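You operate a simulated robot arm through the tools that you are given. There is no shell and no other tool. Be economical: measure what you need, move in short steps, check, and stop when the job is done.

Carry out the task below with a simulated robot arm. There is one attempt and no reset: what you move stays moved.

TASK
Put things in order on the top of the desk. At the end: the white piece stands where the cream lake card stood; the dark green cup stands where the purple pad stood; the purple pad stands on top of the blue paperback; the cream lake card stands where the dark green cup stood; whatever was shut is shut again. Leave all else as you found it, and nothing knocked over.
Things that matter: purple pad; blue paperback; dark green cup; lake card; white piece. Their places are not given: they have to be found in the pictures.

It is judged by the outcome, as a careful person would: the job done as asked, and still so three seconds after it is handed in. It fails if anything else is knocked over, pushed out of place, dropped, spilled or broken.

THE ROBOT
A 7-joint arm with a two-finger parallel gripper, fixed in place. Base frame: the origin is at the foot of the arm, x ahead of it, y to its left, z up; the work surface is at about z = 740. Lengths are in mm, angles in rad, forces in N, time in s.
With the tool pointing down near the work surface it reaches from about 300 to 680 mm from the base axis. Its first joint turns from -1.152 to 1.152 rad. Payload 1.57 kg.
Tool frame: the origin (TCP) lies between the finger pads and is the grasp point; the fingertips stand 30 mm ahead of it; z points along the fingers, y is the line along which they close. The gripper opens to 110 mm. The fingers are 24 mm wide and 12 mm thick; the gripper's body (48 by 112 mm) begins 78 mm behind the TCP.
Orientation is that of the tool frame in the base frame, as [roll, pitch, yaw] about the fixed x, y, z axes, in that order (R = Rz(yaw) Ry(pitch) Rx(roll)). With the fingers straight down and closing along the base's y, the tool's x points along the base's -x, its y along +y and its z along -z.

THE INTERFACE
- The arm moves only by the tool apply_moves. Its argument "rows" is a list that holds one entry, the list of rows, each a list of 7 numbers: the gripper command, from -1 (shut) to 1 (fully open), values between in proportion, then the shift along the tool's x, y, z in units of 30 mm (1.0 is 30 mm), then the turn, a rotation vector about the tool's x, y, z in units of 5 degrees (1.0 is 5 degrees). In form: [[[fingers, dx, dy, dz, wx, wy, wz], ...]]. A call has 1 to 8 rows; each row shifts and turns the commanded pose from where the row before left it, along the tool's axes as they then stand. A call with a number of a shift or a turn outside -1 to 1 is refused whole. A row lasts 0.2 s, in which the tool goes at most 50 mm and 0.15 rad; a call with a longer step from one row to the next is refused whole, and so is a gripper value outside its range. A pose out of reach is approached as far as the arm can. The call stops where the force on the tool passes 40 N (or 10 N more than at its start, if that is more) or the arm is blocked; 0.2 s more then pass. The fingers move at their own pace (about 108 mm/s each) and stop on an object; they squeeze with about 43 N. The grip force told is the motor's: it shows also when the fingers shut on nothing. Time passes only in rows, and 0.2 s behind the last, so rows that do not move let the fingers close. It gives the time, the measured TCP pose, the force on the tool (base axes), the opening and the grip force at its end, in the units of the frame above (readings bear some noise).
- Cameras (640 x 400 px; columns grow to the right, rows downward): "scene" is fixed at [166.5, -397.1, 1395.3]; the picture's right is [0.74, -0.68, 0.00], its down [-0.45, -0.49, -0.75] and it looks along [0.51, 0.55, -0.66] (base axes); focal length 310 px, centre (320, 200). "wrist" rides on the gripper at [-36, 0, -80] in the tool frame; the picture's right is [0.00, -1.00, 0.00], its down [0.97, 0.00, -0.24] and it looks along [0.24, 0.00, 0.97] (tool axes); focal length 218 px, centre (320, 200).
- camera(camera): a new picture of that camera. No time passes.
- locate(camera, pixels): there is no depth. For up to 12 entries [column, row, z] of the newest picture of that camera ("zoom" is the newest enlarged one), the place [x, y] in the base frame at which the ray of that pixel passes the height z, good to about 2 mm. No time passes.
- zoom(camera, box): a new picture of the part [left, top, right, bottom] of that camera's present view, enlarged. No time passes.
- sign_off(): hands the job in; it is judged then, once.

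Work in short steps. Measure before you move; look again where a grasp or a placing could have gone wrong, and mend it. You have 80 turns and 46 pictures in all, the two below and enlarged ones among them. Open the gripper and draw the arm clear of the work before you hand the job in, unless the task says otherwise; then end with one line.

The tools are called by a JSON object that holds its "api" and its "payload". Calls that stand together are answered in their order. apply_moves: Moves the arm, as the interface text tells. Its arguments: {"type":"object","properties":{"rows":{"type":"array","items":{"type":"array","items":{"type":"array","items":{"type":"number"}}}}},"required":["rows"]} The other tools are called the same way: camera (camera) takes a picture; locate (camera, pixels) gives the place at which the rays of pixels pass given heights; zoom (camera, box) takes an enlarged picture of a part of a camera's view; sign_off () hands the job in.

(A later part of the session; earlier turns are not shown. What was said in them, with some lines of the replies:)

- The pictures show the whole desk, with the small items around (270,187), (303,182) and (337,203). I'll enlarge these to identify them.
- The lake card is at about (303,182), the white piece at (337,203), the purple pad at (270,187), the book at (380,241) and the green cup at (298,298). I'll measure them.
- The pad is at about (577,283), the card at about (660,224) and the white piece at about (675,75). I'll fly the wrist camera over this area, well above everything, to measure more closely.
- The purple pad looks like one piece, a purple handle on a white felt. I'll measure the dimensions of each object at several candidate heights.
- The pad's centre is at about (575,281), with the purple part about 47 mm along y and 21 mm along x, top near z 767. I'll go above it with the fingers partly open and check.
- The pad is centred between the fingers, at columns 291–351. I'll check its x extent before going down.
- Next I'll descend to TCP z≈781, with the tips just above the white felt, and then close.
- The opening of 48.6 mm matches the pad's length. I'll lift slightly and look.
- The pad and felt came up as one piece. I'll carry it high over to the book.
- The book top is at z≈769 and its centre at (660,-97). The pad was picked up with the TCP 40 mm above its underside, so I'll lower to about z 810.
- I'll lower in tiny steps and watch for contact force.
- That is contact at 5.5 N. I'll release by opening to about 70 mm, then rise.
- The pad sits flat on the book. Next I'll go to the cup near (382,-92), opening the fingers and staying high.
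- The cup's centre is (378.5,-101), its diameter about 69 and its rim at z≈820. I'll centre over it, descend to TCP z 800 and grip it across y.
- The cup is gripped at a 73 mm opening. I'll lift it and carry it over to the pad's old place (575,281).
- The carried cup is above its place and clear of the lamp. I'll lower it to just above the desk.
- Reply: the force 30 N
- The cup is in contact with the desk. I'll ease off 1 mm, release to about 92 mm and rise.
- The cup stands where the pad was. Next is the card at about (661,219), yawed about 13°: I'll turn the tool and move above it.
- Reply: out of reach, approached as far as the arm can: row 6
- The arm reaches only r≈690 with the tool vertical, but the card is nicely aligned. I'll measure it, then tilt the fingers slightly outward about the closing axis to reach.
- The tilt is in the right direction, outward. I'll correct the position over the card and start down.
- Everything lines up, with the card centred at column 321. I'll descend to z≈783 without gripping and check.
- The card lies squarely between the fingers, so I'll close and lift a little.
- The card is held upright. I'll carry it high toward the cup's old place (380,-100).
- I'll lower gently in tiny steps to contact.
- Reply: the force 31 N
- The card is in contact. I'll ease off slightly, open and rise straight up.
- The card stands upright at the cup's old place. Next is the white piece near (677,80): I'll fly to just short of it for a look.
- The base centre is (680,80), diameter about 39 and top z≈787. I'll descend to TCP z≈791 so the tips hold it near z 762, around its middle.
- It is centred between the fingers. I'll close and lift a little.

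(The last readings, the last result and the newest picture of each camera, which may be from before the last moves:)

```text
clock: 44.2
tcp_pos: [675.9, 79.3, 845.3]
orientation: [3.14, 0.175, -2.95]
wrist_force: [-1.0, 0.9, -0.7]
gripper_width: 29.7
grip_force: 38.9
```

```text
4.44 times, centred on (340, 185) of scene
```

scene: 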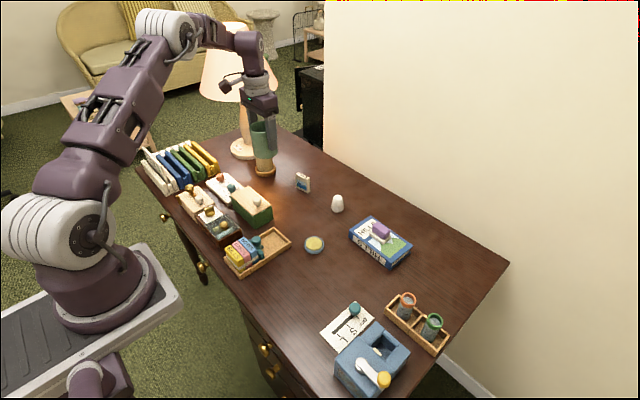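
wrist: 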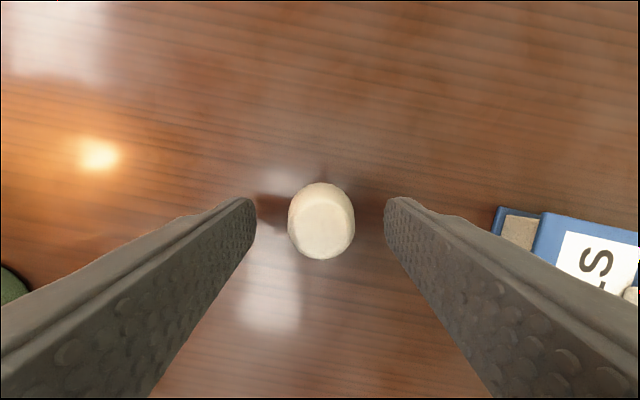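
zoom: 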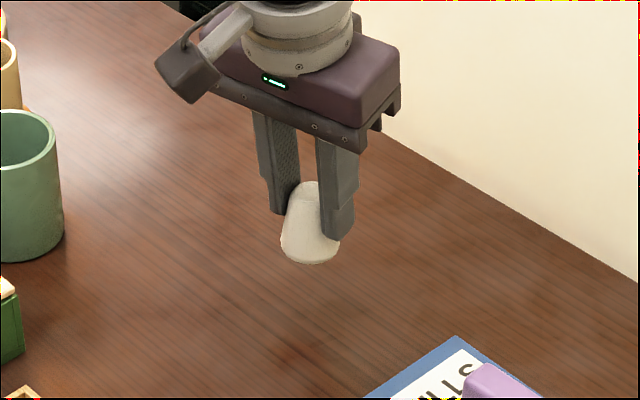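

The piece is held. I'll carry it over to the card's old place (661,220).

{"api": "apply_moves", "payload": {"rows": [[[-0.7, -0.069, 0.944, -0.09, 0, 0, 0], [-0.7, -0.069, 0.944, -0.09, 0, 0, 0], [-0.7, -0.069, 0.944, -0.09, 0, 0, 0], [-0.7, -0.069, 0.944, -0.09, 0, 0, 0], [-0.7, -0.069, 0.944, -0.09, 0, 0, 0], [-0.7, 0, 0, 0, 0, 0, 0]]]}}

{"api": "zoom", "payload": {"camera": "scene", "box": [250, 130, 350, 220]}}

{"api": "camera", "payload": {"camera": "wrist"}}

```text
clock: 45.6
tcp_pos: [658.2, 219.9, 857.8]
orientation: [3.141, 0.175, -2.95]
wrist_force: [-0.4, -0.3, -0.4]
gripper_width: 29.6
grip_force: 38.7
```

```text
4.44 times, centred on (300, 175) of scene
```

zoom: 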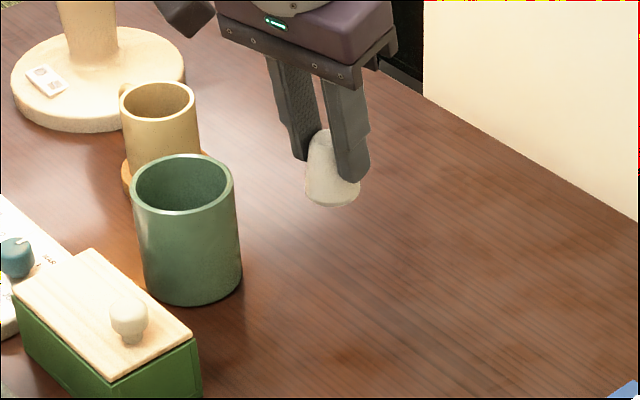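

```text
9 pictures are left
```

wrist: 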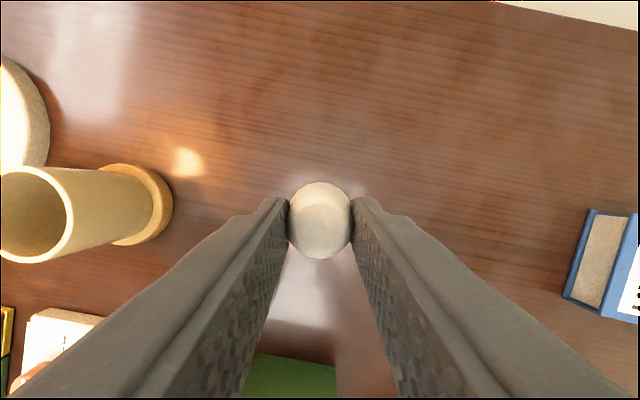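

The piece is upright in the grip. I'll descend to just above contact and then go in small steps.

{"api": "apply_moves", "payload": {"rows": [[[-0.7, 0.15, 0, 0.72, 0, 0, 0], [-0.7, 0.14, 0, 0.72, 0, 0, 0], [-0.7, 0.12, 0, 0.65, 0, 0, 0], [-0.7, 0, 0, 0, 0, 0, 0]]]}}

{"api": "apply_moves", "payload": {"rows": [[[-0.7, 0.006, 0, 0.035, 0, 0, 0], [-0.7, 0.006, 0, 0.035, 0, 0, 0], [-0.7, 0, 0, 0, 0, 0, 0]]]}}

```text
clock: 46.6
tcp_pos: [656.1, 221.4, 794.7]
orientation: [3.141, 0.174, -2.951]
wrist_force: [0.3, -0.4, 0.3]
gripper_width: 29.6
grip_force: 38.9
```

```text
clock: 47.4
tcp_pos: [656.0, 220.9, 792.7]
orientation: [3.14, 0.175, -2.95]
wrist_force: [-0.8, -0.2, 0.0]
gripper_width: 29.7
grip_force: 39.4
```

{"api": "apply_moves", "payload": {"rows": [[[-0.7, 0.006, 0, 0.035, 0, 0, 0], [-0.7, 0.006, 0, 0.035, 0, 0, 0], [-0.7, 0, 0, 0, 0, 0, 0]]]}}

{"api": "zoom", "payload": {"camera": "scene", "box": [250, 130, 350, 220]}}

```text
clock: 48.2
tcp_pos: [655.7, 220.2, 790.3]
orientation: [3.141, 0.175, -2.951]
wrist_force: [-1.3, 0.1, 6.1]
gripper_width: 29.7
grip_force: 38.9
```

```text
4.44 times, centred on (300, 175) of scene
```

zoom: 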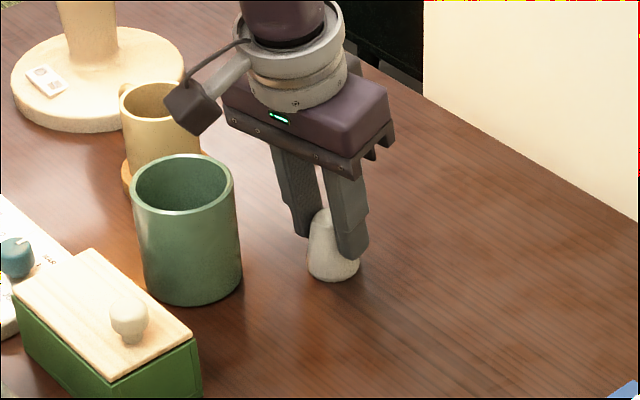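

Contact is light at 6 N and the piece is upright. I'll open and rise.

{"api": "apply_moves", "payload": {"rows": [[[0.1, 0, 0, 0, 0, 0, 0], [0.1, 0, 0, 0, 0, 0, 0], [0.1, -0.06, 0, -0.4, 0, 0, 0], [0.1, -0.15, 0, -0.9, 0, 0, 0], [0.1, -0.15, 0, -0.9, 0, 0, 0], [0.1, -0.15, 0, -0.9, 0, 0, 0], [0.1, 0, 0, 0, 0, 0, 0]]]}}

{"api": "zoom", "payload": {"camera": "scene", "box": [250, 130, 350, 220]}}

```text
clock: 49.8
tcp_pos: [656.6, 219.4, 885.0]
orientation: [3.139, 0.176, -2.95]
wrist_force: [-0.1, -0.2, 0.3]
gripper_width: 60.5
grip_force: 0.0
```

```text
4.44 times, centred on (300, 175) of scene
```

zoom: 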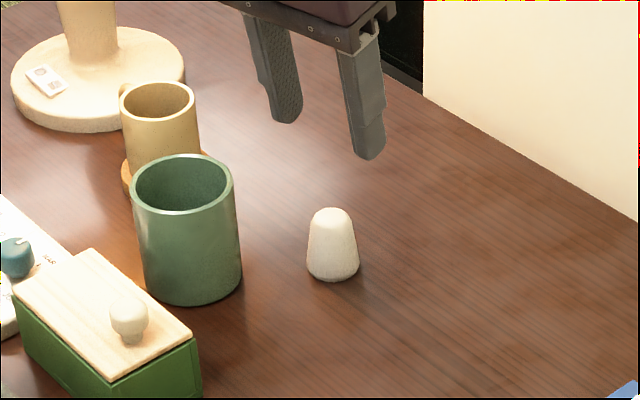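

All pieces are placed. I'll draw the arm up and back, then take a final look.

{"api": "apply_moves", "payload": {"rows": [[[0.1, -0.17, 0, -0.98, 0, 0, 0], [0.1, -0.17, 0, -0.98, 0, 0, 0], [0.1, -0.17, 0, -0.98, 0, 0, 0], [0.1, 0.87, 0.17, -0.154, 0, 1, 0], [0.1, 0.87, 0.17, -0.1, 0, 1, 0], [0.1, 0.87, 0.17, 0, 0, 0, 0], [0.1, 0.87, 0.17, 0, 0, 0, 0], [0.1, 0.87, 0.17, 0, 0, 0, 0]]]}}

{"api": "camera", "payload": {"camera": "scene"}}

{"api": "camera", "payload": {"camera": "wrist"}}

```text
clock: 51.6
tcp_pos: [520.3, 217.9, 974.9]
orientation: [3.14, 0.0, -2.949]
wrist_force: [-0.5, 0.0, 0.1]
gripper_width: 60.4
grip_force: 0.1
```

```text
6 pictures are left
```

scene: 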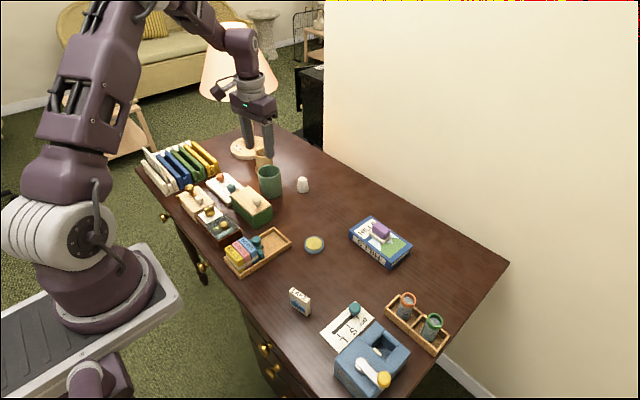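

```text
5 pictures are left
```

wrist: 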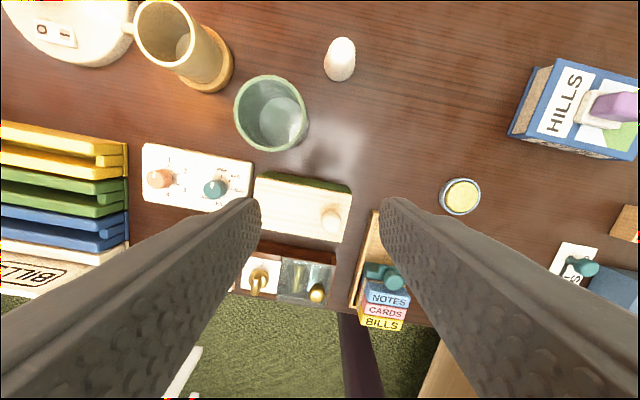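

Everything is in place and upright, and nothing was opened along the way. I'll open the gripper fully, draw back a bit more, and hand in.

{"api": "apply_moves", "payload": {"rows": [[[1, 0.7, 0, -0.9, 0, 0, 0], [1, 0.7, 0, -0.9, 0, 0, 0], [1, 0.7, 0, -0.9, 0, 0, 0], [1, 0, 0, 0, 0, 0, 0]]]}}

{"api": "sign_off", "payload": {}}

```text
clock: 52.6
tcp_pos: [458.3, 207.6, 1057.2]
orientation: [3.139, 0.0, -2.95]
wrist_force: [1.0, 0.4, -0.6]
gripper_width: 109.9
grip_force: 0.1
```

```text
The job is handed in.
```

The job is handed in: the purple pad is on the blue paperback, the green cup is where the pad was, the lake card is where the cup was, and the white piece is where the card was; I opened nothing, and the last pictures show nothing else moved or knocked over.
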